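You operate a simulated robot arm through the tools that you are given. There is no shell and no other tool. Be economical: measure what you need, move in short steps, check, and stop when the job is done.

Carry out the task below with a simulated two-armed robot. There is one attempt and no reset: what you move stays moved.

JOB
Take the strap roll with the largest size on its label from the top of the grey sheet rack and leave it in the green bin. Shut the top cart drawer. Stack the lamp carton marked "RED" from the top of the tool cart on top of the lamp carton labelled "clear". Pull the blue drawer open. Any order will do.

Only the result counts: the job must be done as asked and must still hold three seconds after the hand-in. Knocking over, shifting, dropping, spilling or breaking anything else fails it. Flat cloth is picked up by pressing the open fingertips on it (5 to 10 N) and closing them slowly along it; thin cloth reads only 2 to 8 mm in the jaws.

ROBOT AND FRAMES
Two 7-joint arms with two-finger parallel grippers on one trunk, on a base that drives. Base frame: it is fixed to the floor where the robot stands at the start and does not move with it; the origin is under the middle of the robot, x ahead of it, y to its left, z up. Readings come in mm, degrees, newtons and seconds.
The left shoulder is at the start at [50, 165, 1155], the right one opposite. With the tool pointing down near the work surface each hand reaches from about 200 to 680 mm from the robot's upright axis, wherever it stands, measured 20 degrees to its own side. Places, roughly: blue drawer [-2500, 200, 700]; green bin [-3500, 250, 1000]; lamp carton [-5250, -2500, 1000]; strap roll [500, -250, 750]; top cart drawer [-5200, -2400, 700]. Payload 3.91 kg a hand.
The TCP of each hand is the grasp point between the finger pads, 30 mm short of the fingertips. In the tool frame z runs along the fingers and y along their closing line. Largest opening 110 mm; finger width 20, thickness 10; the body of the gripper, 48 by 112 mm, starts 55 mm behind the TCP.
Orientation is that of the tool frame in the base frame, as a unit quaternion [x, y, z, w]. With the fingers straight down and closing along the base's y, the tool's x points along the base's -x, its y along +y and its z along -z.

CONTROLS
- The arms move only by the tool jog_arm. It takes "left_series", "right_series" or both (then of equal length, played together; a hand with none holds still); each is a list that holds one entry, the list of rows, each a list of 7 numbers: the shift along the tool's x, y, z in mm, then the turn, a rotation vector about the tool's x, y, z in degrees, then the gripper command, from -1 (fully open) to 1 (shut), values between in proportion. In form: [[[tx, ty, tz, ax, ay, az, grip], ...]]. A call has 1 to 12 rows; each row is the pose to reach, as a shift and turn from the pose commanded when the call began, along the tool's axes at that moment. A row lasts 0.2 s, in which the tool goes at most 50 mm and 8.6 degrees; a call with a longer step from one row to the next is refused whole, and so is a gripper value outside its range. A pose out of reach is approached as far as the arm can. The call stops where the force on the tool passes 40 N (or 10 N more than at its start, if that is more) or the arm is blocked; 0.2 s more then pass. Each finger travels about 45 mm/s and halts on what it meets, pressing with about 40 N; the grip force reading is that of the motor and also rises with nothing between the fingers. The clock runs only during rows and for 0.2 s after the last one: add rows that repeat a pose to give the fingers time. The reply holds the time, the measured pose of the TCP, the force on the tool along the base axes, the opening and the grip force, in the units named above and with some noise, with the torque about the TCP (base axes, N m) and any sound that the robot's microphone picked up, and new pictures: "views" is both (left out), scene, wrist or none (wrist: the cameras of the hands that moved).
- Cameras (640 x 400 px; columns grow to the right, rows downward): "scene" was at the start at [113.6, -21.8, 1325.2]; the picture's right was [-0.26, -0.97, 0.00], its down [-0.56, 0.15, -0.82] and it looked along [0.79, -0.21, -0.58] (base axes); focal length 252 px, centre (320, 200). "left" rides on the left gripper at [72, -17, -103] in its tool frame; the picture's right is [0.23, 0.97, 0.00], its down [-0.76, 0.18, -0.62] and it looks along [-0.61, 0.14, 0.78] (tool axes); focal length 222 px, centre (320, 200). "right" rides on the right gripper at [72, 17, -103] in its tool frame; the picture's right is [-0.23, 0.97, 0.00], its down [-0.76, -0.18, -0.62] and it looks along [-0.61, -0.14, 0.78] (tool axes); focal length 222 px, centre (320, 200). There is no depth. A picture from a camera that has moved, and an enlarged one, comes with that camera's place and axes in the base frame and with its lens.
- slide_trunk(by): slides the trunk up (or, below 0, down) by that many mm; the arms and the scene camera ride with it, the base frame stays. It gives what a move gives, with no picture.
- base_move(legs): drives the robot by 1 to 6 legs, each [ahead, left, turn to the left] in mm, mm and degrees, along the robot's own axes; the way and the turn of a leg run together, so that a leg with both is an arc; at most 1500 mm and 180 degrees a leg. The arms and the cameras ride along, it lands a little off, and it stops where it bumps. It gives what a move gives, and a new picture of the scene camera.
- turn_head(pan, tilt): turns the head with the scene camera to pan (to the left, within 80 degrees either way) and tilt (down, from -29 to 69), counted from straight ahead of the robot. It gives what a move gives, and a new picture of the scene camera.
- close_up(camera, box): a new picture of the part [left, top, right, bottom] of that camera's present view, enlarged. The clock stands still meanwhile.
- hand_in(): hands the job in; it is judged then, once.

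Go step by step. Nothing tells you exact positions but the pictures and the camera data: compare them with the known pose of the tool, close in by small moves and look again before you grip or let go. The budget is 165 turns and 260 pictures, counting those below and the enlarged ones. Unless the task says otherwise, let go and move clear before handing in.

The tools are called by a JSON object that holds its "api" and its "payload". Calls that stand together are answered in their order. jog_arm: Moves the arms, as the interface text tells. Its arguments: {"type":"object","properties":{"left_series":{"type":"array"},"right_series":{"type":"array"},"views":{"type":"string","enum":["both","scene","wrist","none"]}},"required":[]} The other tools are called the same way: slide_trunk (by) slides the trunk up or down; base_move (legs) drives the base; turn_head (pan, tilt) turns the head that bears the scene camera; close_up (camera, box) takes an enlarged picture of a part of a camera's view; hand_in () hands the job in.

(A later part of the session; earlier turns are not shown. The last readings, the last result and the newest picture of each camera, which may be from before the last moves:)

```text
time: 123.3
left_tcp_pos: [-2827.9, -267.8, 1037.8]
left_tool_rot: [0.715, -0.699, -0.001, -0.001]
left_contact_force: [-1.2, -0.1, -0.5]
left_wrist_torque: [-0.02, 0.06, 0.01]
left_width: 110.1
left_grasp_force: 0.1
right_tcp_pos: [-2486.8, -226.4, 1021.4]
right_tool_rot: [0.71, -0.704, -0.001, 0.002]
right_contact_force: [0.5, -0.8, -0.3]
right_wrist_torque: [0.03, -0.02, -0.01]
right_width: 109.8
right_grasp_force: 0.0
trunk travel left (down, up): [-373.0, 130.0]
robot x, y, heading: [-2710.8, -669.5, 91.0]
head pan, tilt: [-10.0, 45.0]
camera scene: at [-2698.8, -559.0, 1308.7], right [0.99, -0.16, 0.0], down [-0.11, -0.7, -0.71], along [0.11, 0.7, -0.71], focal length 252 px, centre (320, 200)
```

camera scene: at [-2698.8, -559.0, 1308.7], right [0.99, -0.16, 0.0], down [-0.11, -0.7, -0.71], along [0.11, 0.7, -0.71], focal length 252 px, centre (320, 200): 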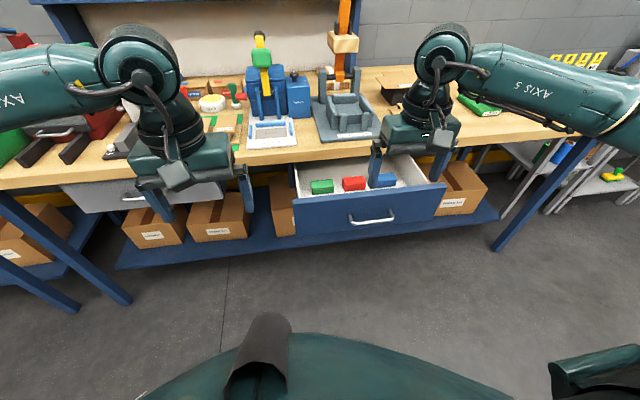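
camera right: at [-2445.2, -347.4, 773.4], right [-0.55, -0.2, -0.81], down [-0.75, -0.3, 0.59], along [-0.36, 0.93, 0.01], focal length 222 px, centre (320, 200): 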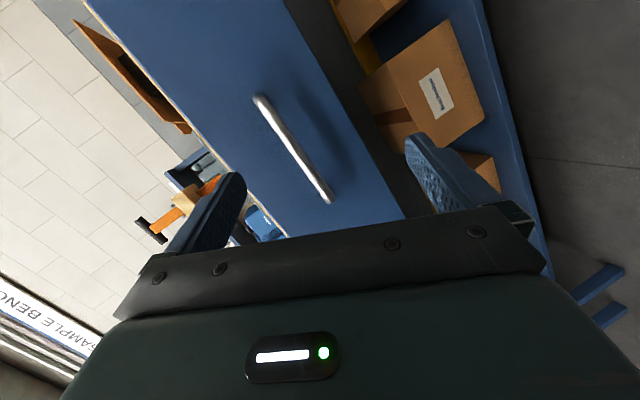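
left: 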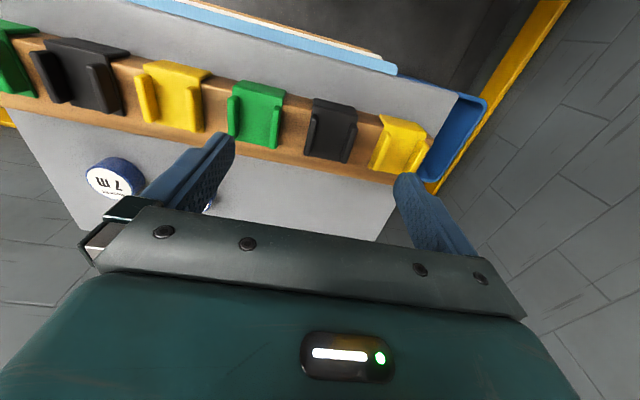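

The drawer (with small items inside) stands open and undisturbed. Now toward the cart: I step forward away from the table behind, then sidestep left along the bench and look left.

{"api": "base_move", "payload": {"legs": [[230, 0, -1], [0, 1350, 0]]}}

{"api": "turn_head", "payload": {"pan": 80, "tilt": 15}}

```text
time: 136.5
left_tcp_pos: [-4163.1, -48.7, 1037.3]
left_tool_rot: [0.713, -0.701, 0.0, -0.001]
left_contact_force: [0.7, 0.0, 0.8]
left_wrist_torque: [-0.03, 0.01, 0.0]
left_width: 110.2
left_grasp_force: 0.1
right_tcp_pos: [-3821.6, -8.4, 1020.7]
right_tool_rot: [0.709, -0.705, 0.0, 0.002]
right_contact_force: [0.7, -1.1, 0.6]
right_wrist_torque: [0.01, -0.02, 0.02]
right_width: 110.0
right_grasp_force: 0.1
trunk travel left (down, up): [-373.0, 130.0]
robot x, y, heading: [-4046.5, -451.6, 90.7]
head pan, tilt: [-10.0, 45.0]
camera scene: at [-4034.9, -339.0, 1308.6], right [0.99, -0.16, 0.0], down [-0.11, -0.7, -0.71], along [0.11, 0.7, -0.71], focal length 252 px, centre (320, 200)
```

scene: 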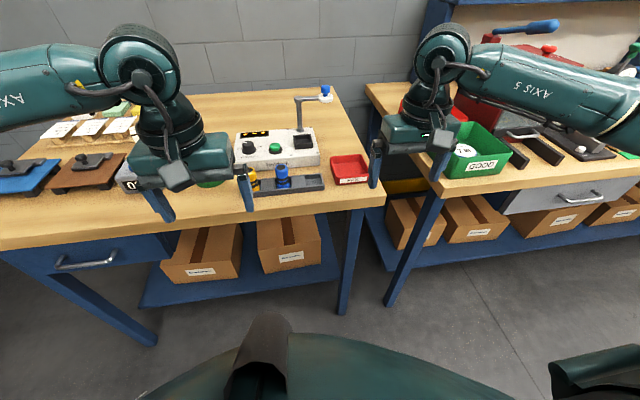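

```text
time: 138.2
left_tcp_pos: [-4161.4, -47.4, 1035.9]
left_tool_rot: [0.713, -0.701, -0.001, -0.002]
left_contact_force: [0.1, -0.6, 0.3]
left_wrist_torque: [0.0, 0.02, 0.03]
left_width: 109.9
left_grasp_force: 0.1
right_tcp_pos: [-3822.5, -7.4, 1021.0]
right_tool_rot: [0.71, -0.705, -0.001, 0.003]
right_contact_force: [-0.6, -0.5, 0.3]
right_wrist_torque: [-0.01, 0.02, 0.0]
right_width: 110.0
right_grasp_force: 0.0
trunk travel left (down, up): [-373.0, 130.0]
robot x, y, heading: [-4046.3, -447.8, 91.1]
head pan, tilt: [80.0, 15.0]
camera scene: at [-4139.9, -404.5, 1355.4], right [0.16, 0.99, 0.0], down [0.26, -0.04, -0.97], along [-0.95, 0.15, -0.26], focal length 252 px, centre (320, 200)
```

scene: 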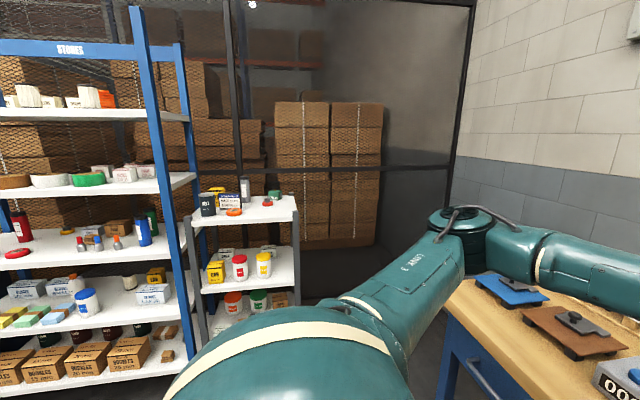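

Shelves stand at about x≤-5230, and the cart should be further left past the aisle. I'll move to the middle of the cross aisle and turn left.

{"api": "base_move", "payload": {"legs": [[0, 600, 0], [0, 0, 90]]}}

{"api": "turn_head", "payload": {"pan": 60, "tilt": 15}}

```text
time: 147.7
left_tcp_pos: [-5045.2, -573.4, 1036.8]
left_tool_rot: [1.0, 0.009, -0.002, -0.001]
left_contact_force: [0.2, 0.8, -1.0]
left_wrist_torque: [0.01, -0.03, -0.02]
left_width: 109.9
left_grasp_force: 0.1
right_tcp_pos: [-5086.6, -235.1, 1020.7]
right_tool_rot: [1.0, 0.004, 0.001, 0.002]
right_contact_force: [1.0, -0.3, 0.5]
right_wrist_torque: [-0.02, -0.01, -0.02]
right_width: 110.0
right_grasp_force: 0.0
trunk travel left (down, up): [-373.0, 130.0]
robot x, y, heading: [-4644.2, -457.6, -179.1]
head pan, tilt: [80.0, 15.0]
camera scene: at [-4689.3, -549.5, 1355.4], right [-0.99, 0.16, 0.0], down [0.04, 0.26, -0.97], along [-0.15, -0.95, -0.26], focal length 252 px, centre (320, 200)
```

scene: 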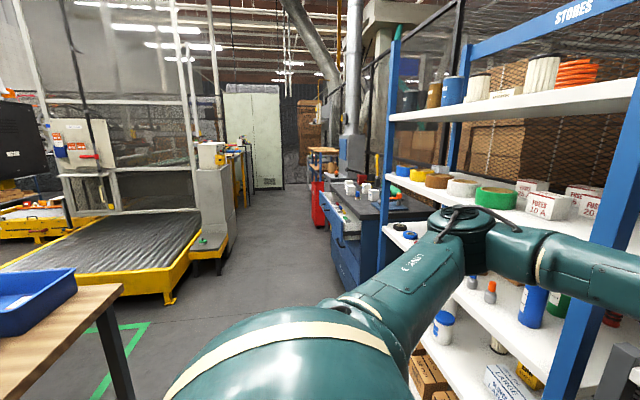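

```text
time: 148.5
left_tcp_pos: [-5045.6, -574.0, 1036.6]
left_tool_rot: [1.0, 0.01, -0.002, -0.001]
left_contact_force: [-0.2, -0.1, 0.7]
left_wrist_torque: [-0.03, 0.01, -0.03]
left_width: 110.2
left_grasp_force: 0.1
right_tcp_pos: [-5085.9, -233.4, 1020.5]
right_tool_rot: [1.0, 0.003, 0.001, 0.002]
right_contact_force: [0.0, 0.1, -0.2]
right_wrist_torque: [-0.01, 0.02, 0.03]
right_width: 110.0
right_grasp_force: 0.1
trunk travel left (down, up): [-373.0, 130.0]
robot x, y, heading: [-4643.2, -455.6, -178.8]
head pan, tilt: [60.0, 15.0]
camera scene: at [-4719.9, -538.8, 1355.5], right [-0.87, 0.48, 0.0], down [0.13, 0.23, -0.97], along [-0.47, -0.84, -0.26], focal length 252 px, centre (320, 200)
```

scene: 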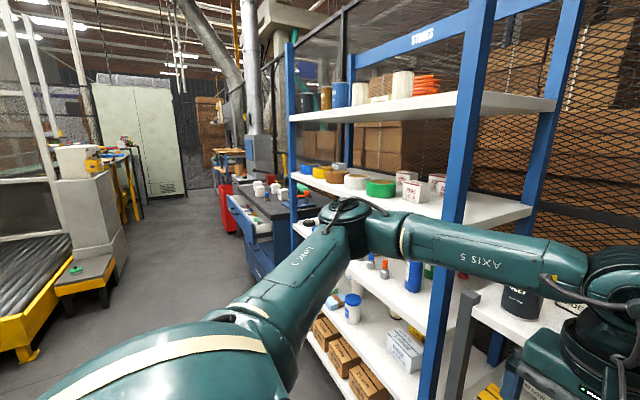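

The cart with an open top drawer stands past the "STORES" shelf, its front facing the aisle (+x). I'll pull the hands in a bit, back off slightly, and sidestep left along the aisle.

{"api": "jog_arm", "payload": {"left_series": [[[30, 0, 0, 0, 0, 0, -1], [60, 0, 0, 0, 0, 0, -1], [60, 0, 0, 0, 0, 0, -1]]], "right_series": [[[40, 0, 0, 0, 0, 0, -1], [80, 0, 0, 0, 0, 0, -1], [80, 0, 0, 0, 0, 0, -1]]], "views": "none"}}

{"api": "base_move", "payload": {"legs": [[-170, 0, -1], [0, 1250, 0]]}}

{"api": "turn_head", "payload": {"pan": 30, "tilt": 30}}

```text
time: 149.3
left_tcp_pos: [-4983.9, -571.7, 1036.7]
left_tool_rot: [1.0, 0.01, -0.001, -0.001]
left_contact_force: [0.1, 0.2, -0.2]
left_wrist_torque: [0.01, 0.0, -0.02]
left_width: 109.9
left_grasp_force: 0.1
right_tcp_pos: [-5005.9, -231.3, 1021.3]
right_tool_rot: [1.0, 0.004, 0.001, 0.002]
right_contact_force: [-0.7, 0.4, 0.2]
right_wrist_torque: [-0.01, -0.01, -0.01]
right_width: 109.9
right_grasp_force: 0.1
trunk travel left (down, up): [-373.0, 130.0]
robot x, y, heading: [-4642.3, -460.4, -179.1]
head pan, tilt: [60.0, 15.0]
```

```text
time: 161.5
left_tcp_pos: [-4808.9, -1809.2, 1036.2]
left_tool_rot: [1.0, 0.004, -0.002, -0.001]
left_contact_force: [-1.5, 0.8, -0.2]
left_wrist_torque: [0.01, -0.02, 0.01]
left_width: 109.9
left_grasp_force: 0.0
right_tcp_pos: [-4825.5, -1467.0, 1020.3]
right_tool_rot: [1.0, -0.002, 0.001, 0.003]
right_contact_force: [0.1, -0.6, -0.3]
right_wrist_torque: [0.0, -0.01, -0.02]
right_width: 109.9
right_grasp_force: 0.0
trunk travel left (down, up): [-373.0, 130.0]
robot x, y, heading: [-4468.5, -1697.9, -179.7]
head pan, tilt: [60.0, 15.0]
camera scene: at [-4543.3, -1777.3, 1355.4], right [-0.87, 0.49, 0.0], down [0.13, 0.23, -0.97], along [-0.48, -0.84, -0.26], focal length 252 px, centre (320, 200)
```

scene: 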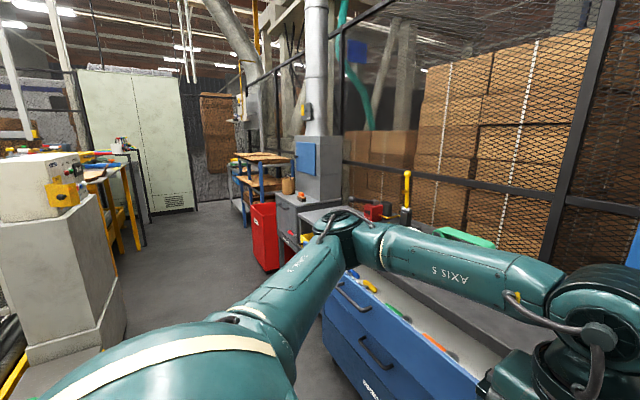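

```text
time: 162.5
left_tcp_pos: [-4807.3, -1807.3, 1035.7]
left_tool_rot: [1.0, 0.004, -0.001, -0.002]
left_contact_force: [-0.4, -0.5, -0.7]
left_wrist_torque: [0.01, 0.02, 0.04]
left_width: 109.9
left_grasp_force: 0.0
right_tcp_pos: [-4827.3, -1467.3, 1021.1]
right_tool_rot: [1.0, -0.001, 0.001, 0.002]
right_contact_force: [-0.5, -0.3, 0.8]
right_wrist_torque: [-0.01, 0.02, -0.03]
right_width: 110.1
right_grasp_force: 0.1
trunk travel left (down, up): [-373.0, 130.0]
robot x, y, heading: [-4468.3, -1698.3, -179.4]
head pan, tilt: [30.0, 30.0]
camera scene: at [-4575.1, -1741.9, 1331.3], right [-0.51, 0.86, 0.0], down [0.43, 0.25, -0.87], along [-0.75, -0.44, -0.5], focal length 252 px, centre (320, 200)
```

scene: 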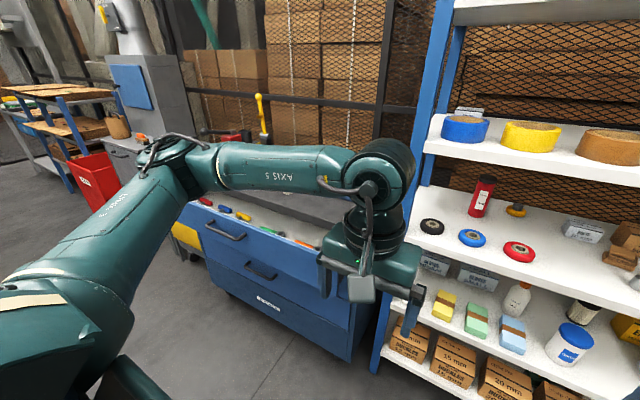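

The blue cart with its open, tool-filled top drawer is at lower left, drawer front near x≈-5070. I continue left so that I stand in front of it.

{"api": "base_move", "payload": {"legs": [[0, 620, 0]]}}

{"api": "turn_head", "payload": {"pan": 0, "tilt": 30}}

```text
time: 168.4
left_tcp_pos: [-4802.0, -2426.1, 1034.9]
left_tool_rot: [1.0, 0.007, -0.001, 0.0]
left_contact_force: [-0.2, -0.1, -0.5]
left_wrist_torque: [0.0, 0.02, 0.02]
left_width: 109.9
left_grasp_force: 0.2
right_tcp_pos: [-4822.6, -2085.8, 1021.4]
right_tool_rot: [1.0, 0.001, 0.001, 0.002]
right_contact_force: [0.6, 0.0, 0.0]
right_wrist_torque: [0.02, 0.02, 0.02]
right_width: 110.0
right_grasp_force: 0.1
trunk travel left (down, up): [-373.0, 130.0]
robot x, y, heading: [-4457.9, -2311.6, -179.4]
head pan, tilt: [30.0, 30.0]
camera scene: at [-4568.9, -2357.8, 1331.2], right [-0.51, 0.86, 0.0], down [0.43, 0.26, -0.87], along [-0.74, -0.44, -0.5], focal length 252 px, centre (320, 200)
```

scene: 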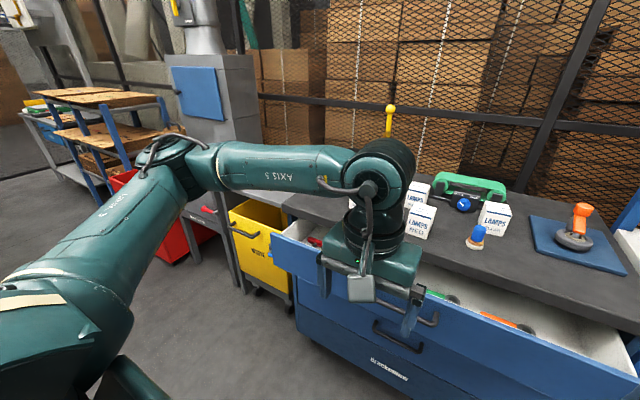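

```text
time: 169.3
left_tcp_pos: [-4801.4, -2426.2, 1036.4]
left_tool_rot: [1.0, 0.008, -0.001, -0.001]
left_contact_force: [0.7, 0.5, -0.7]
left_wrist_torque: [0.0, -0.02, 0.01]
left_width: 110.0
left_grasp_force: 0.1
right_tcp_pos: [-4821.9, -2083.7, 1021.8]
right_tool_rot: [1.0, 0.001, 0.001, 0.002]
right_contact_force: [0.0, -0.5, 0.1]
right_wrist_torque: [0.01, -0.02, 0.01]
right_width: 110.2
right_grasp_force: 0.1
trunk travel left (down, up): [-373.0, 130.0]
robot x, y, heading: [-4460.1, -2309.3, -179.1]
head pan, tilt: [0.0, 30.0]
camera scene: at [-4581.6, -2312.7, 1331.3], right [-0.01, 1.0, 0.0], down [0.5, 0.01, -0.87], along [-0.87, -0.01, -0.5], focal length 252 px, centre (320, 200)
```

scene: 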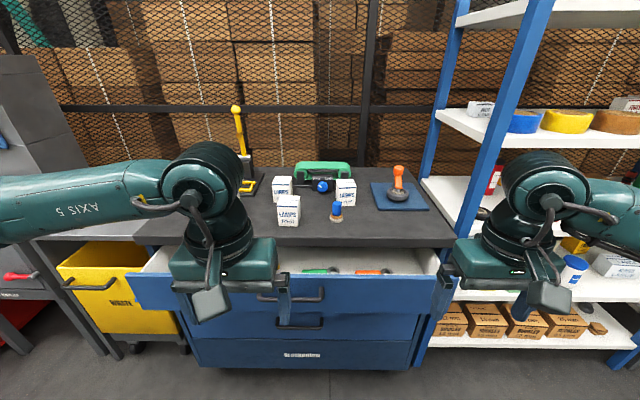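

Three lamp cartons stand on the cart top. I enlarge to read their labels.

{"api": "close_up", "payload": {"camera": "scene", "box": [230, 130, 430, 255]}}

```text
3.20 times, centred on (330, 192) of scene
camera zoom: at [-4581.6, -2312.7, 1331.3], right [-0.01, 1.0, 0.0], down [0.5, 0.01, -0.87], along [-0.87, -0.01, -0.5], focal length 807 px, centre (288, 224)
```

zoom: 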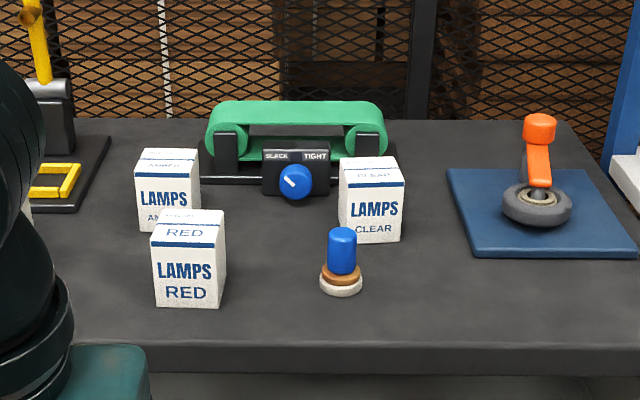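

RED is the front-left carton, CLEAR the right one, AMBER behind RED. First I'll shut the drawer: I move closer and tilt the left hand forward with closed fingers to push on the drawer front.

{"api": "base_move", "payload": {"legs": [[130, 0, 0]]}}

{"api": "jog_arm", "payload": {"left_series": [[[0, 0, 20, 0, -8, 0, -1], [0, 0, 40, 0, -16, 0, -0.5], [0, 0, 60, 0, -24, 0, 0], [0, 0, 80, 0, -32, 0, 0.5], [0, 0, 100, 0, -40, 0, 1], [0, 0, 110, 0, -48, 0, 1], [0, 0, 110, 0, -55, 0, 1], [0, 0, 110, 0, -55, 0, 1], [0, 0, 110, 0, -55, 0, 1], [0, 0, 110, 0, -55, 0, 1]]]}}

```text
time: 170.6
left_tcp_pos: [-4930.2, -2426.8, 1036.9]
left_tool_rot: [1.0, 0.007, -0.001, -0.001]
left_contact_force: [0.5, -0.6, 0.0]
left_wrist_torque: [0.02, -0.05, 0.01]
left_width: 110.0
left_grasp_force: 0.1
right_tcp_pos: [-4952.0, -2087.8, 1018.7]
right_tool_rot: [1.0, 0.002, 0.0, 0.002]
right_contact_force: [-0.6, -0.2, 0.7]
right_wrist_torque: [0.0, -0.07, -0.01]
right_width: 110.1
right_grasp_force: 0.2
trunk travel left (down, up): [-373.0, 130.0]
robot x, y, heading: [-4590.4, -2315.4, -179.4]
head pan, tilt: [0.0, 30.0]
camera scene: at [-4711.6, -2314.3, 1331.1], right [-0.01, 1.0, 0.0], down [0.5, 0.01, -0.87], along [-0.87, -0.01, -0.5], focal length 252 px, centre (320, 200)
```

scene: 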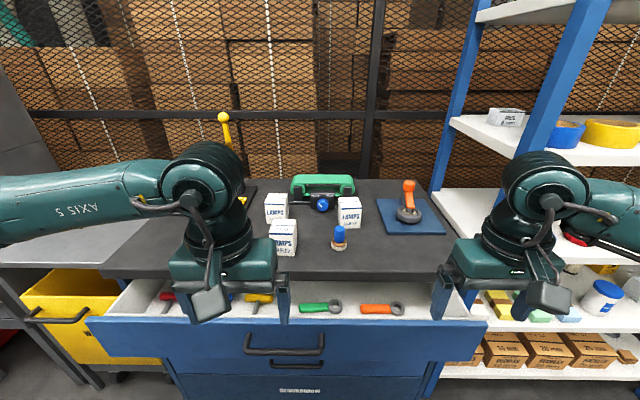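

```text
time: 172.8
left_tcp_pos: [-4938.3, -2421.9, 920.0]
left_tool_rot: [0.886, 0.007, -0.463, 0.003]
left_contact_force: [0.1, 0.0, 0.3]
left_wrist_torque: [0.0, 0.0, 0.03]
left_width: 0.1
left_grasp_force: 37.1
left hand out of reach, approached as far as the arm can: row 5, 6, 7, 8, 9, 10
right_tcp_pos: [-4952.6, -2086.6, 1021.9]
right_tool_rot: [1.0, 0.001, 0.001, 0.002]
right_contact_force: [0.0, 0.1, 1.0]
right_wrist_torque: [-0.02, -0.01, -0.04]
right_width: 109.8
right_grasp_force: 0.1
trunk travel left (down, up): [-373.0, 130.0]
robot x, y, heading: [-4589.2, -2313.7, -178.9]
head pan, tilt: [0.0, 30.0]
camera scene: at [-4710.7, -2314.4, 1331.3], right [-0.01, 1.0, 0.0], down [0.5, 0.01, -0.87], along [-0.87, -0.01, -0.5], focal length 252 px, centre (320, 200)
camera left: at [-4811.9, -2401.5, 919.6], right [0.15, -0.97, -0.19], down [0.08, -0.18, 0.98], along [-0.99, -0.16, 0.05], focal length 222 px, centre (320, 200)
```

scene: 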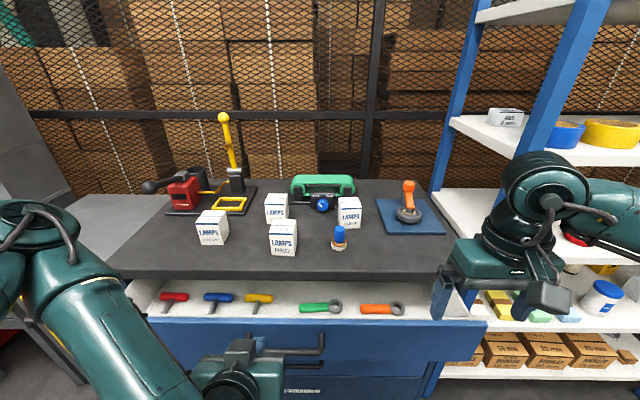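
left: 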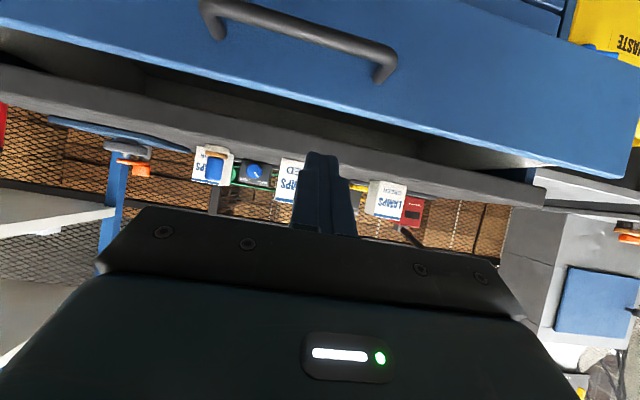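

There are four cartons (GREEN further left too). The drawer front's top edge is at about x=-5053, z=835, the handle spans y -2478…-2308 at z≈790. I'll lower the trunk, then move the left fist to the left of the handle.

{"api": "slide_trunk", "payload": {"by": -108}}

{"api": "jog_arm", "payload": {"left_series": [[[0, 25, 0, 0, 0, 0, 1], [0, 50, 0, 0, 0, 0, 1], [0, 75, 0, 0, 0, 0, 1], [-14, 75, 20, 0, 0, 0, 1], [-28, 75, 41, 0, 0, 0, 1], [-28, 75, 41, 0, 0, 0, 1]]]}}

```text
time: 174.2
left_tcp_pos: [-4937.5, -2421.9, 811.7]
left_tool_rot: [0.886, 0.007, -0.463, 0.003]
left_contact_force: [0.4, -0.5, 0.1]
left_wrist_torque: [-0.02, 0.0, 0.01]
left_width: 0.2
left_grasp_force: 37.8
right_tcp_pos: [-4951.0, -2086.9, 914.0]
right_tool_rot: [1.0, 0.003, 0.001, 0.001]
right_contact_force: [-0.2, -0.3, 0.3]
right_wrist_torque: [-0.03, -0.01, 0.01]
right_width: 109.9
right_grasp_force: 0.1
trunk travel left (down, up): [-265.0, 238.0]
robot x, y, heading: [-4589.2, -2313.2, -179.3]
head pan, tilt: [0.0, 30.0]
```

```text
time: 175.6
left_tcp_pos: [-4992.1, -2482.5, 823.0]
left_tool_rot: [0.887, 0.009, -0.462, 0.006]
left_contact_force: [0.5, -0.3, -0.5]
left_wrist_torque: [0.01, 0.02, -0.01]
left_width: 0.1
left_grasp_force: 37.5
left hand out of reach, approached as far as the arm can: row 1, 2, 3, 4, 5, 6
right_tcp_pos: [-4951.1, -2086.4, 913.0]
right_tool_rot: [1.0, 0.002, 0.001, 0.002]
right_contact_force: [0.3, -1.2, 1.1]
right_wrist_torque: [-0.01, -0.03, -0.02]
right_width: 109.9
right_grasp_force: 0.1
trunk travel left (down, up): [-265.0, 238.0]
robot x, y, heading: [-4588.0, -2311.8, -179.4]
head pan, tilt: [0.0, 30.0]
camera scene: at [-4710.7, -2314.2, 1223.3], right [-0.01, 1.0, 0.0], down [0.5, 0.01, -0.87], along [-0.87, -0.01, -0.5], focal length 252 px, centre (320, 200)
camera left: at [-4865.3, -2462.2, 822.8], right [0.15, -0.97, -0.18], down [0.08, -0.17, 0.98], along [-0.99, -0.16, 0.05], focal length 222 px, centre (320, 200)
```

scene: 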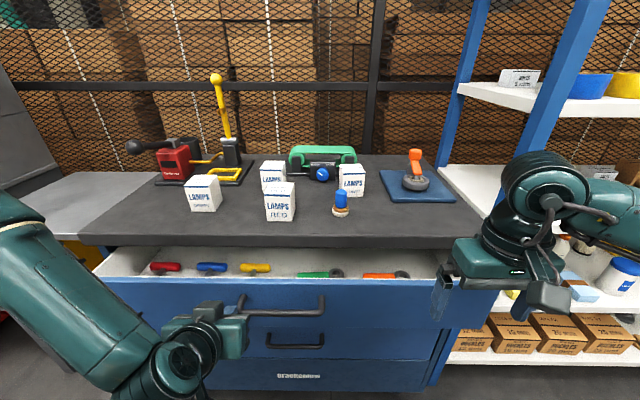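
left: 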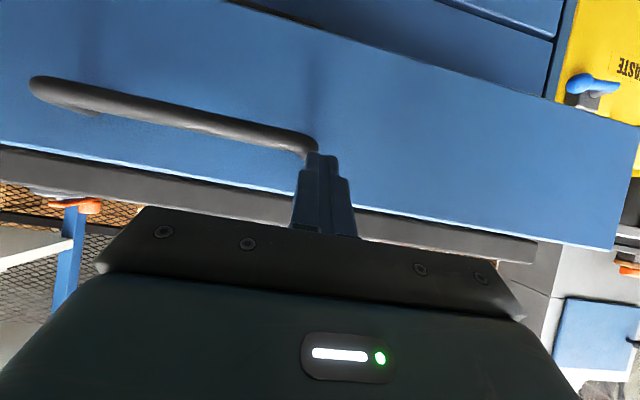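

The fingertips are almost at the handle's end, so I sidestep 40 mm further left, then push by driving ahead.

{"api": "base_move", "payload": {"legs": [[0, 40, 0]]}}

{"api": "base_move", "payload": {"legs": [[70, 0, 0]]}}

```text
time: 176.6
left_tcp_pos: [-4990.1, -2523.2, 820.9]
left_tool_rot: [0.887, 0.008, -0.462, 0.004]
left_contact_force: [-0.6, -0.2, -0.3]
left_wrist_torque: [-0.02, 0.0, -0.03]
left_width: 0.0
left_grasp_force: 37.2
right_tcp_pos: [-4952.1, -2125.9, 912.7]
right_tool_rot: [1.0, 0.003, 0.001, 0.002]
right_contact_force: [0.3, 0.1, -0.1]
right_wrist_torque: [0.02, 0.01, -0.01]
right_width: 109.8
right_grasp_force: 0.1
trunk travel left (down, up): [-265.0, 238.0]
robot x, y, heading: [-4593.1, -2351.8, -179.4]
head pan, tilt: [0.0, 30.0]
camera scene: at [-4710.2, -2354.0, 1223.3], right [-0.01, 1.0, 0.0], down [0.5, 0.01, -0.87], along [-0.87, -0.01, -0.5], focal length 252 px, centre (320, 200)
```

scene: 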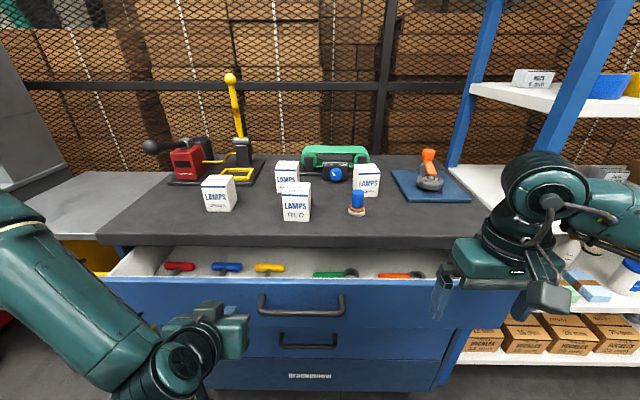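

```text
time: 177.6
left_tcp_pos: [-5062.3, -2523.6, 822.3]
left_tool_rot: [0.887, 0.009, -0.462, 0.005]
left_contact_force: [-1.0, -0.2, -0.4]
left_wrist_torque: [0.0, 0.05, 0.0]
left_width: 0.0
left_grasp_force: 37.8
right_tcp_pos: [-5021.9, -2126.7, 911.9]
right_tool_rot: [1.0, 0.002, 0.001, 0.002]
right_contact_force: [0.0, 0.1, -0.3]
right_wrist_torque: [0.0, 0.01, 0.02]
right_width: 110.1
right_grasp_force: 0.0
trunk travel left (down, up): [-265.0, 238.0]
robot x, y, heading: [-4660.2, -2353.4, -179.3]
head pan, tilt: [0.0, 30.0]
camera scene: at [-4781.7, -2354.8, 1223.2], right [-0.01, 1.0, 0.0], down [0.5, 0.01, -0.87], along [-0.87, -0.01, -0.5], focal length 252 px, centre (320, 200)
```

scene: 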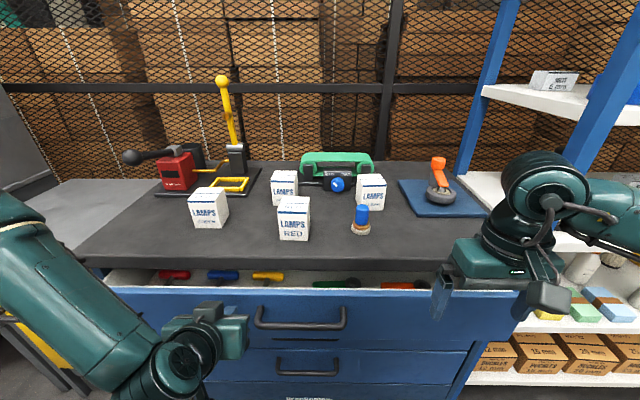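

The drawer is closing. I lift the right hand for safety and continue pushing.

{"api": "jog_arm", "payload": {"right_series": [[[20, 0, -40, 0, 0, 0, -1], [40, 0, -80, 0, 0, 0, -1], [40, 0, -80, 0, 0, 0, -1]]], "views": "none"}}

{"api": "base_move", "payload": {"legs": [[50, 0, 0]]}}

```text
time: 178.4
left_tcp_pos: [-5062.6, -2523.2, 822.4]
left_tool_rot: [0.887, 0.009, -0.461, 0.005]
left_contact_force: [-0.5, -0.2, 0.4]
left_wrist_torque: [-0.02, 0.0, 0.02]
left_width: 0.0
left_grasp_force: 38.0
right_tcp_pos: [-4981.7, -2125.3, 993.0]
right_tool_rot: [1.0, 0.002, 0.001, 0.002]
right_contact_force: [-0.7, -1.0, -0.6]
right_wrist_torque: [0.02, 0.01, 0.0]
right_width: 110.1
right_grasp_force: 0.1
trunk travel left (down, up): [-265.0, 238.0]
robot x, y, heading: [-4662.2, -2351.4, -179.2]
head pan, tilt: [0.0, 30.0]
```

```text
time: 179.4
left_tcp_pos: [-5111.0, -2524.6, 821.6]
left_tool_rot: [0.887, 0.009, -0.461, 0.006]
left_contact_force: [-0.1, -0.5, 0.4]
left_wrist_torque: [0.02, -0.03, -0.01]
left_width: 0.0
left_grasp_force: 37.6
right_tcp_pos: [-5031.4, -2127.6, 991.7]
right_tool_rot: [1.0, 0.003, 0.001, 0.002]
right_contact_force: [0.0, 0.3, 0.9]
right_wrist_torque: [-0.04, -0.02, -0.02]
right_width: 110.0
right_grasp_force: 0.1
trunk travel left (down, up): [-265.0, 238.0]
robot x, y, heading: [-4712.2, -2353.0, -179.1]
head pan, tilt: [0.0, 30.0]
camera scene: at [-4831.6, -2355.4, 1223.2], right [-0.01, 1.0, 0.0], down [0.5, 0.01, -0.87], along [-0.87, -0.01, -0.5], focal length 252 px, centre (320, 200)
```

scene: 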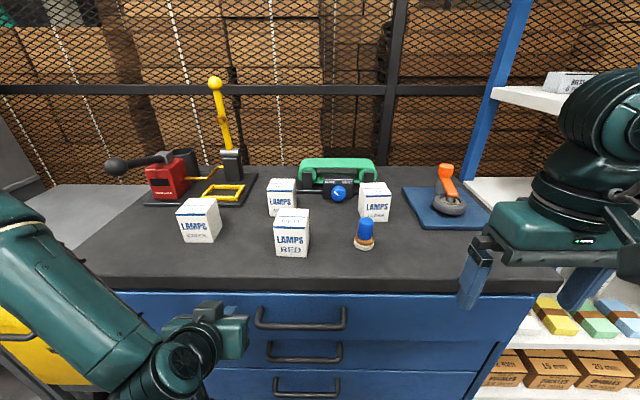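

Nearly shut. I push the last bit with the arm so that the contact force tells when it stops.

{"api": "jog_arm", "payload": {"left_series": [[[-3, 0, 4, 0, 0, 0, 1], [-6, 0, 8, 0, 0, 0, 1], [-9, 0, 12.5, 0, 0, 0, 1], [-11, 0, 16.5, 0, 0, 0, 1], [-14, 0, 20.5, 0, 0, 0, 1], [-17, 0, 24.5, 0, 0, 0, 1], [-17, 0, 24.5, 0, 0, 0, 1]]]}}

```text
time: 181.0
left_tcp_pos: [-5139.8, -2524.1, 821.6]
left_tool_rot: [0.887, 0.008, -0.461, 0.005]
left_contact_force: [16.4, -0.4, 4.9]
left_wrist_torque: [-0.12, -0.01, -0.01]
left_width: 0.1
left_grasp_force: 37.8
right_tcp_pos: [-5028.7, -2127.5, 992.7]
right_tool_rot: [1.0, 0.002, 0.0, 0.002]
right_contact_force: [-0.7, -0.1, 0.3]
right_wrist_torque: [-0.02, 0.04, 0.0]
right_width: 109.9
right_grasp_force: 0.1
trunk travel left (down, up): [-265.0, 238.0]
robot x, y, heading: [-4716.0, -2354.4, -179.4]
head pan, tilt: [0.0, 30.0]
camera scene: at [-4829.4, -2355.3, 1223.5], right [-0.01, 1.0, 0.0], down [0.5, 0.01, -0.87], along [-0.87, -0.01, -0.5], focal length 252 px, centre (320, 200)
camera left: at [-5013.6, -2504.3, 823.0], right [0.15, -0.97, -0.18], down [0.08, -0.17, 0.98], along [-0.99, -0.16, 0.05], focal length 222 px, centre (320, 200)
```

scene: 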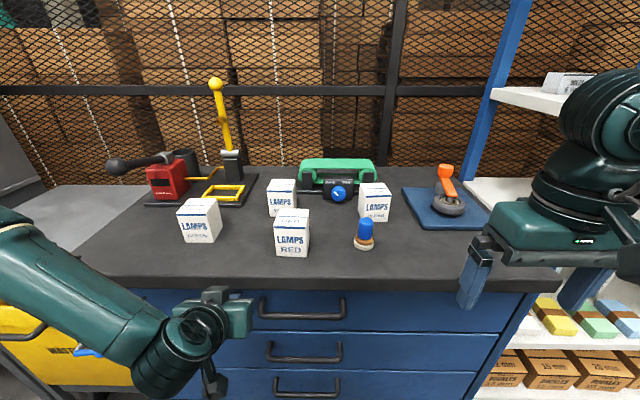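
left: 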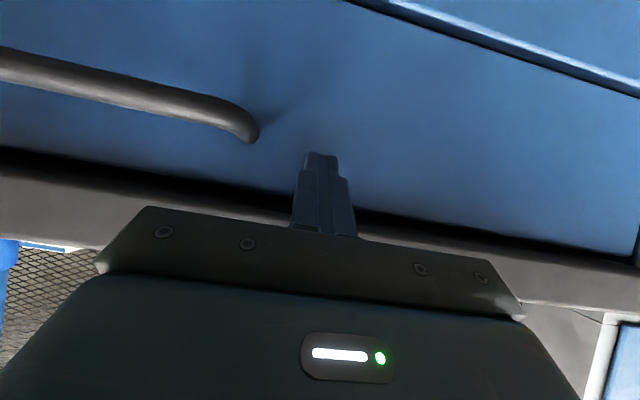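

The drawer handles now align and the force rises to 16 N. One more small push to be sure it has bottomed out.

{"api": "jog_arm", "payload": {"left_series": [[[-3, 0, 4, 0, 0, 0, 1], [-6, 0, 8, 0, 0, 0, 1], [-6, 0, 8, 0, 0, 0, 1]]], "views": "none"}}

{"api": "close_up", "payload": {"camera": "scene", "box": [90, 250, 540, 400]}}

```text
time: 181.4
left_tcp_pos: [-5139.8, -2524.0, 821.6]
left_tool_rot: [0.891, 0.006, -0.454, 0.004]
left_contact_force: [11.1, -0.9, 3.8]
left_wrist_torque: [0.08, 0.02, -0.01]
left_width: 0.1
left_grasp_force: 38.0
right_tcp_pos: [-5031.1, -2128.3, 993.6]
right_tool_rot: [1.0, 0.005, 0.0, 0.002]
right_contact_force: [-0.3, -0.4, 0.4]
right_wrist_torque: [-0.02, 0.0, -0.01]
right_width: 110.1
right_grasp_force: 0.0
trunk travel left (down, up): [-265.0, 238.0]
robot x, y, heading: [-4710.4, -2355.2, -179.3]
head pan, tilt: [0.0, 30.0]
stopped in row 2 (left hand): the force on the tool passed its limit at 45 N (the readings are from after the stop); the commanded pose is now the measured one
```

```text
1.42 times, centred on (315, 325) of scene
camera zoom: at [-4829.4, -2355.5, 1223.4], right [-0.01, 1.0, 0.0], down [0.5, 0.01, -0.87], along [-0.87, -0.01, -0.5], focal length 359 px, centre (327, 22)
```

zoom: 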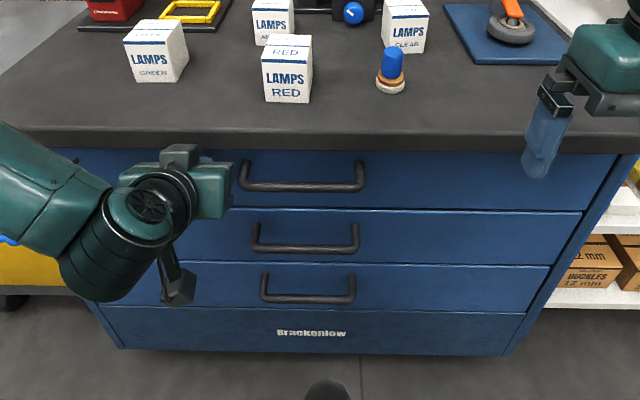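

The top drawer is shut flush with the others. I back away, straighten the left hand to point down and raise the trunk for the carton work.

{"api": "base_move", "payload": {"legs": [[-130, 0, 0]]}}

{"api": "slide_trunk", "payload": {"by": 170}}

{"api": "jog_arm", "payload": {"left_series": [[[0, 0, 0, 0, 8, 0, 1], [0, 0, 0, 0, 16, 0, 0.5], [0, 0, 0, 0, 24, 0, 0], [0, 0, 0, 0, 32, 0, -0.5], [0, 0, 0, 0, 40, 0, -1], [0, 0, 0, 0, 48, 0, -1], [0, 0, 0, 0, 54.0, 0, -1], [0, 0, 0, 0, 54.0, 0, -1]]]}}

```text
time: 182.7
left_tcp_pos: [-5012.7, -2522.0, 820.8]
left_tool_rot: [0.89, 0.006, -0.456, 0.004]
left_contact_force: [0.5, 0.0, 0.2]
left_wrist_torque: [0.01, 0.01, 0.0]
left_width: 0.0
left_grasp_force: 37.4
right_tcp_pos: [-4901.5, -2124.9, 992.7]
right_tool_rot: [1.0, 0.002, 0.0, 0.002]
right_contact_force: [-0.4, 0.1, 0.4]
right_wrist_torque: [0.04, 0.01, 0.02]
right_width: 109.9
right_grasp_force: 0.0
trunk travel left (down, up): [-265.0, 238.0]
robot x, y, heading: [-4583.2, -2353.1, -179.3]
head pan, tilt: [0.0, 30.0]
camera scene: at [-4701.1, -2353.6, 1223.3], right [-0.01, 1.0, 0.0], down [0.5, 0.01, -0.87], along [-0.87, -0.01, -0.5], focal length 252 px, centre (320, 200)
```

scene: 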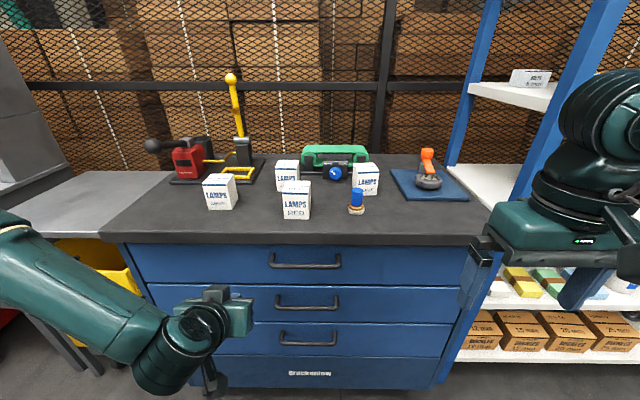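

```text
time: 184.7
left_tcp_pos: [-5013.4, -2521.9, 990.4]
left_tool_rot: [0.89, 0.006, -0.457, 0.004]
left_contact_force: [0.4, 0.3, 0.0]
left_wrist_torque: [-0.01, 0.03, -0.03]
left_width: 0.0
left_grasp_force: 38.0
right_tcp_pos: [-4901.3, -2125.0, 1162.6]
right_tool_rot: [1.0, 0.002, 0.001, 0.002]
right_contact_force: [-0.4, 0.0, -0.5]
right_wrist_torque: [0.0, 0.0, 0.0]
right_width: 110.1
right_grasp_force: 0.1
trunk travel left (down, up): [-435.0, 68.0]
robot x, y, heading: [-4582.1, -2350.9, -179.2]
head pan, tilt: [0.0, 30.0]
```

```text
time: 186.4
left_tcp_pos: [-5012.0, -2522.9, 990.8]
left_tool_rot: [1.0, 0.007, -0.002, 0.0]
left_contact_force: [-0.2, 0.5, -0.4]
left_wrist_torque: [0.02, 0.01, 0.07]
left_width: 109.7
left_grasp_force: 0.1
right_tcp_pos: [-4901.7, -2126.0, 1162.0]
right_tool_rot: [1.0, 0.001, 0.001, 0.002]
right_contact_force: [0.4, -0.2, 0.0]
right_wrist_torque: [-0.04, -0.01, -0.01]
right_width: 110.0
right_grasp_force: 0.0
trunk travel left (down, up): [-435.0, 68.0]
robot x, y, heading: [-4584.5, -2351.9, -179.0]
head pan, tilt: [0.0, 30.0]
camera scene: at [-4701.3, -2353.5, 1393.3], right [-0.01, 1.0, 0.0], down [0.5, 0.01, -0.87], along [-0.87, -0.01, -0.5], focal length 252 px, centre (320, 200)
camera left: at [-4940.2, -2503.4, 1094.1], right [0.24, -0.97, 0.0], down [-0.76, -0.19, 0.63], along [-0.61, -0.15, -0.78], focal length 222 px, centre (320, 200)
```

scene: 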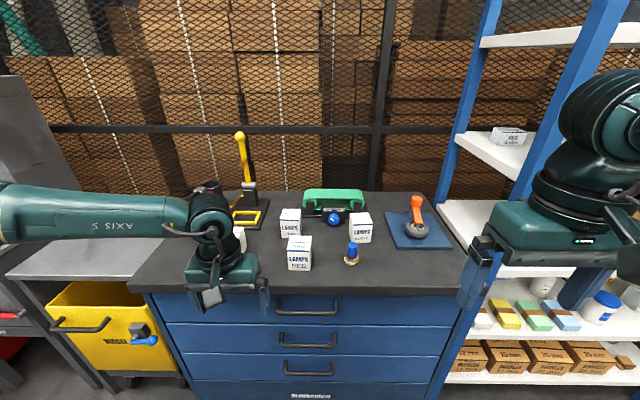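
left: 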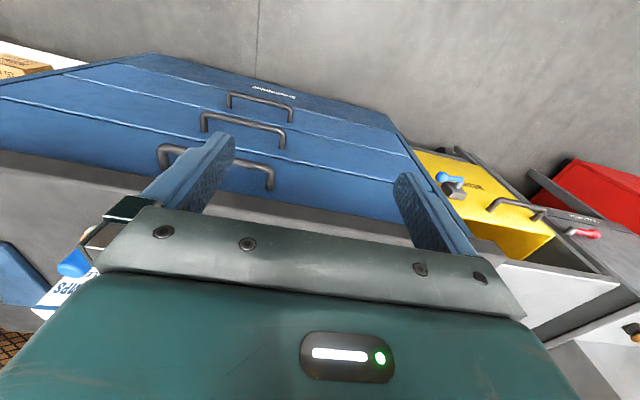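

The drawer is shut and the left hand points down again. I lift it, extend a bit, and position the base so the hand comes above the RED carton at about [-5258, -2414].

{"api": "jog_arm", "payload": {"left_series": [[[0, 0, -35, 0, 0, 0, -1], [0, 0, -70, 0, 0, 0, -1], [0, 0, -100, 0, 0, 0, -1], [-40, 0, -100, 0, 0, 0, -1], [-80, 0, -100, 0, 0, 0, -1], [-110, 0, -100, 0, 0, 0, -1], [-110, 0, -100, 0, 0, 0, -1]]], "views": "none"}}

{"api": "base_move", "payload": {"legs": [[0, -109, 0], [110, 0, 0]]}}

{"api": "jog_arm", "payload": {"left_series": [[[0, 0, 0, 0, 0, 0, -1]]], "views": "wrist"}}

```text
time: 188.1
left_tcp_pos: [-5124.5, -2523.2, 1090.3]
left_tool_rot: [1.0, 0.007, -0.002, 0.0]
left_contact_force: [0.1, -0.9, 0.3]
left_wrist_torque: [0.03, 0.0, 0.04]
left_width: 109.8
left_grasp_force: 0.1
right_tcp_pos: [-4900.1, -2125.2, 1163.0]
right_tool_rot: [1.0, 0.001, 0.0, 0.002]
right_contact_force: [-0.5, -0.3, -0.7]
right_wrist_torque: [0.01, 0.0, -0.01]
right_width: 110.3
right_grasp_force: 0.1
trunk travel left (down, up): [-435.0, 68.0]
robot x, y, heading: [-4579.9, -2354.3, -179.4]
head pan, tilt: [0.0, 30.0]
```

```text
time: 190.5
left_tcp_pos: [-5237.9, -2416.0, 1089.7]
left_tool_rot: [1.0, 0.007, -0.002, 0.001]
left_contact_force: [-0.4, -0.1, -0.5]
left_wrist_torque: [0.02, -0.02, 0.03]
left_width: 109.9
left_grasp_force: 0.0
right_tcp_pos: [-5013.4, -2017.7, 1162.3]
right_tool_rot: [1.0, 0.002, 0.0, 0.001]
right_contact_force: [-0.7, 0.1, 0.6]
right_wrist_torque: [0.03, -0.03, 0.0]
right_width: 110.1
right_grasp_force: 0.0
trunk travel left (down, up): [-435.0, 68.0]
robot x, y, heading: [-4693.3, -2242.3, -179.5]
head pan, tilt: [0.0, 30.0]
camera scene: at [-4814.2, -2245.9, 1393.1], right [-0.01, 1.0, 0.0], down [0.5, 0.01, -0.87], along [-0.87, -0.01, -0.5], focal length 252 px, centre (320, 200)
```

scene: 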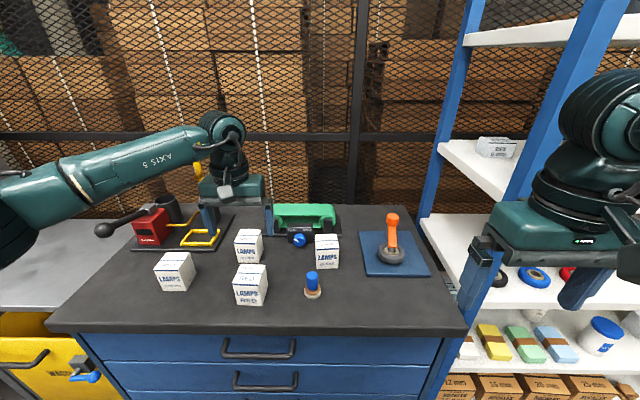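

```text
time: 190.9
left_tcp_pos: [-5237.9, -2417.7, 1089.8]
left_tool_rot: [1.0, 0.007, -0.003, 0.002]
left_contact_force: [0.6, -0.3, -0.2]
left_wrist_torque: [0.01, 0.03, 0.04]
left_width: 110.2
left_grasp_force: 0.0
right_tcp_pos: [-5013.1, -2017.4, 1161.9]
right_tool_rot: [1.0, 0.003, 0.001, 0.002]
right_contact_force: [-0.9, 0.0, 1.5]
right_wrist_torque: [0.0, 0.0, 0.02]
right_width: 110.0
right_grasp_force: 0.1
trunk travel left (down, up): [-435.0, 68.0]
robot x, y, heading: [-4694.2, -2242.5, -179.2]
head pan, tilt: [0.0, 30.0]
camera left: at [-5163.6, -2397.1, 1193.8], right [0.24, -0.97, 0.0], down [-0.76, -0.19, 0.63], along [-0.61, -0.15, -0.78], focal length 222 px, centre (320, 200)
```

left: 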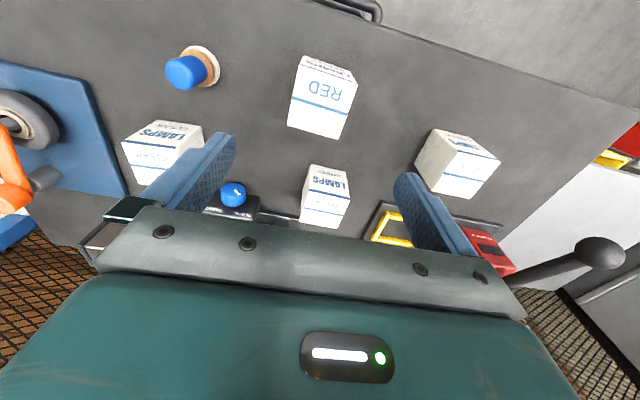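

I see the RED carton nearly straight below the hand. I enlarge both views for a precise fix.

{"api": "close_up", "payload": {"camera": "left", "box": [240, 30, 400, 130]}}

{"api": "close_up", "payload": {"camera": "scene", "box": [200, 210, 360, 310]}}

```text
4.00 times, centred on (320, 80) of left
camera zoom: at [-5163.6, -2397.1, 1193.8], right [0.24, -0.97, 0.0], down [-0.76, -0.19, 0.63], along [-0.61, -0.15, -0.78], focal length 888 px, centre (320, 680)
```

zoom: 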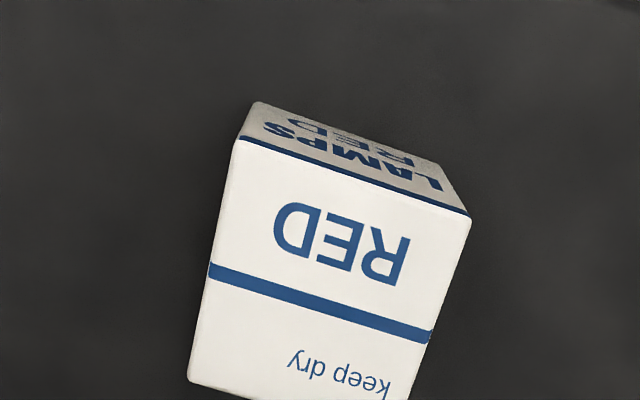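

```text
4.00 times, centred on (280, 260) of scene
camera zoom: at [-4813.3, -2245.9, 1393.2], right [-0.01, 1.0, 0.0], down [0.5, 0.01, -0.87], along [-0.87, -0.01, -0.5], focal length 1009 px, centre (480, -40)
```

zoom: 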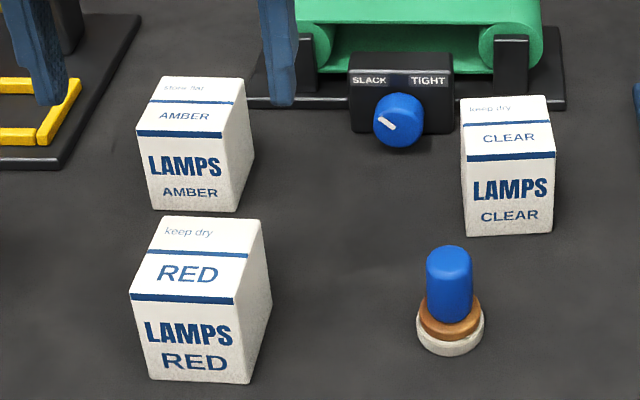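

Fixes: RED top centre [-5229, -2412, 956] (about 58×61, height 65), CLEAR top centre [-5350, -2233, 956]. I align and lower the left hand around RED, stopping at its top to check.

{"api": "jog_arm", "payload": {"left_series": [[[9, -5.5, 0, 0, 0, 0, -1], [9, -5.5, 40, 0, 0, 0, -1], [9, -5.5, 80, 0, 0, 0, -1], [9, -5.5, 105, 0, 0, 0, -1], [9, -5.5, 115, 0, 0, 0, -1], [9, -5.5, 115, 0, 0, 0, -1]]]}}

```text
time: 192.3
left_tcp_pos: [-5229.3, -2411.2, 975.1]
left_tool_rot: [1.0, 0.007, -0.003, 0.001]
left_contact_force: [0.0, 0.3, 0.1]
left_wrist_torque: [-0.01, -0.01, -0.03]
left_width: 110.2
left_grasp_force: 0.1
right_tcp_pos: [-5013.7, -2017.1, 1163.0]
right_tool_rot: [1.0, 0.001, 0.0, 0.002]
right_contact_force: [-0.5, -0.7, 0.5]
right_wrist_torque: [-0.01, -0.01, 0.0]
right_width: 110.0
right_grasp_force: 0.1
trunk travel left (down, up): [-435.0, 68.0]
robot x, y, heading: [-4688.2, -2243.8, -179.4]
head pan, tilt: [0.0, 30.0]
camera scene: at [-4813.1, -2246.0, 1393.2], right [-0.01, 1.0, 0.0], down [0.5, 0.01, -0.87], along [-0.87, -0.01, -0.5], focal length 252 px, centre (320, 200)
camera left: at [-5155.9, -2392.1, 1078.8], right [0.24, -0.97, 0.0], down [-0.76, -0.19, 0.63], along [-0.61, -0.15, -0.78], focal length 222 px, centre (320, 200)
```

scene: 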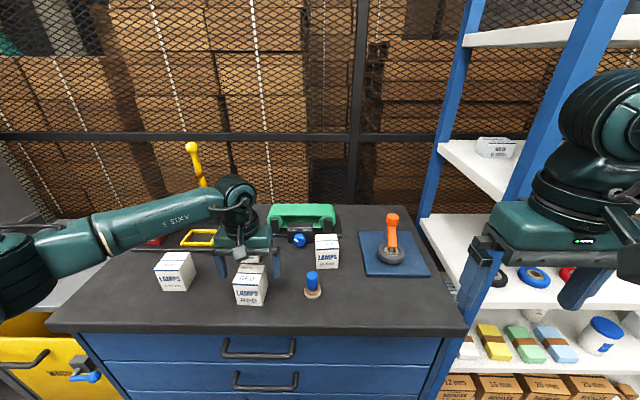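
left: 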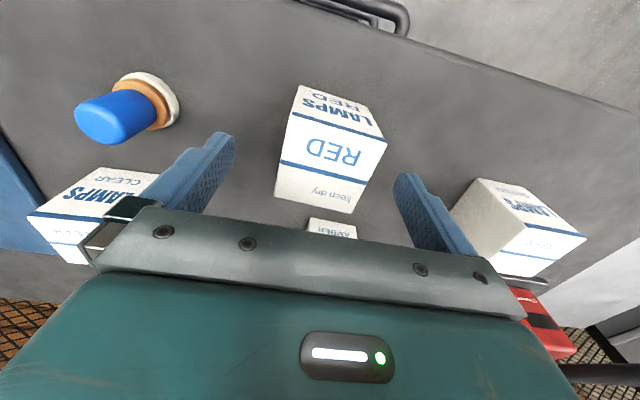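

The carton is centred between the fingers with free space on both sides. I go down 40 mm, and close.

{"api": "jog_arm", "payload": {"left_series": [[[3, 1, 20, 0, 0, 0, -1], [3, 1, 40, 0, 0, 0, -1], [3, 1, 40, 0, 0, 0, -0.5], [3, 1, 40, 0, 0, 0, 0], [3, 1, 40, 0, 0, 0, 0.3], [3, 1, 40, 0, 0, 0, 0.6], [3, 1, 40, 0, 0, 0, 0.6], [3, 1, 40, 0, 0, 0, 0.6]]]}}

```text
time: 194.1
left_tcp_pos: [-5224.4, -2411.3, 936.5]
left_tool_rot: [1.0, 0.007, -0.002, 0.001]
left_contact_force: [0.3, -0.4, -1.1]
left_wrist_torque: [-0.01, 0.0, 0.01]
left_width: 59.4
left_grasp_force: 40.4
right_tcp_pos: [-5013.8, -2017.3, 1163.1]
right_tool_rot: [1.0, 0.002, 0.0, 0.001]
right_contact_force: [-0.1, -0.5, 0.7]
right_wrist_torque: [0.02, -0.03, 0.0]
right_width: 110.0
right_grasp_force: 0.0
trunk travel left (down, up): [-435.0, 68.0]
robot x, y, heading: [-4693.1, -2244.1, -179.3]
head pan, tilt: [0.0, 30.0]
camera scene: at [-4813.1, -2246.0, 1393.2], right [-0.01, 1.0, 0.0], down [0.5, 0.01, -0.87], along [-0.87, -0.01, -0.5], focal length 252 px, centre (320, 200)
camera left: at [-5152.5, -2392.5, 1039.6], right [0.24, -0.97, 0.0], down [-0.76, -0.19, 0.63], along [-0.61, -0.15, -0.78], focal length 222 px, centre (320, 200)
```

scene: 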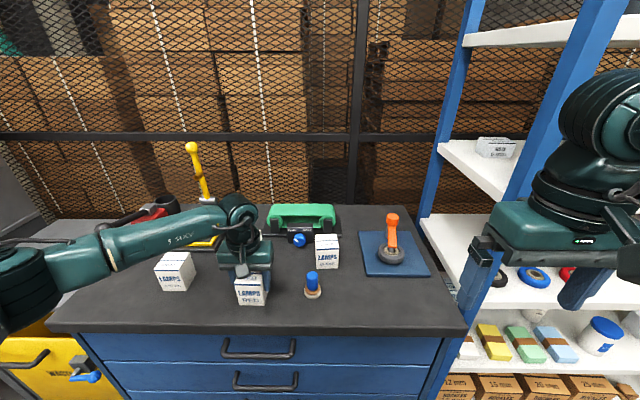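
left: 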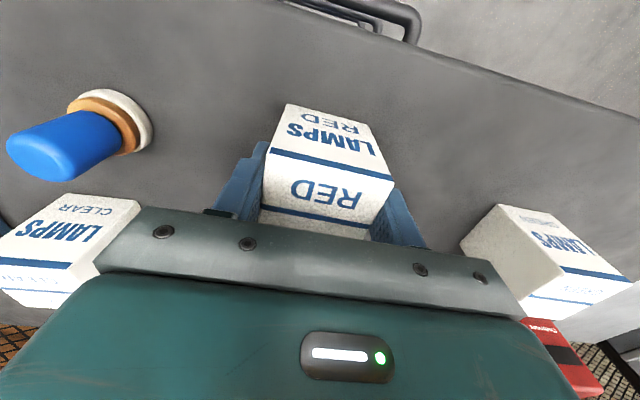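

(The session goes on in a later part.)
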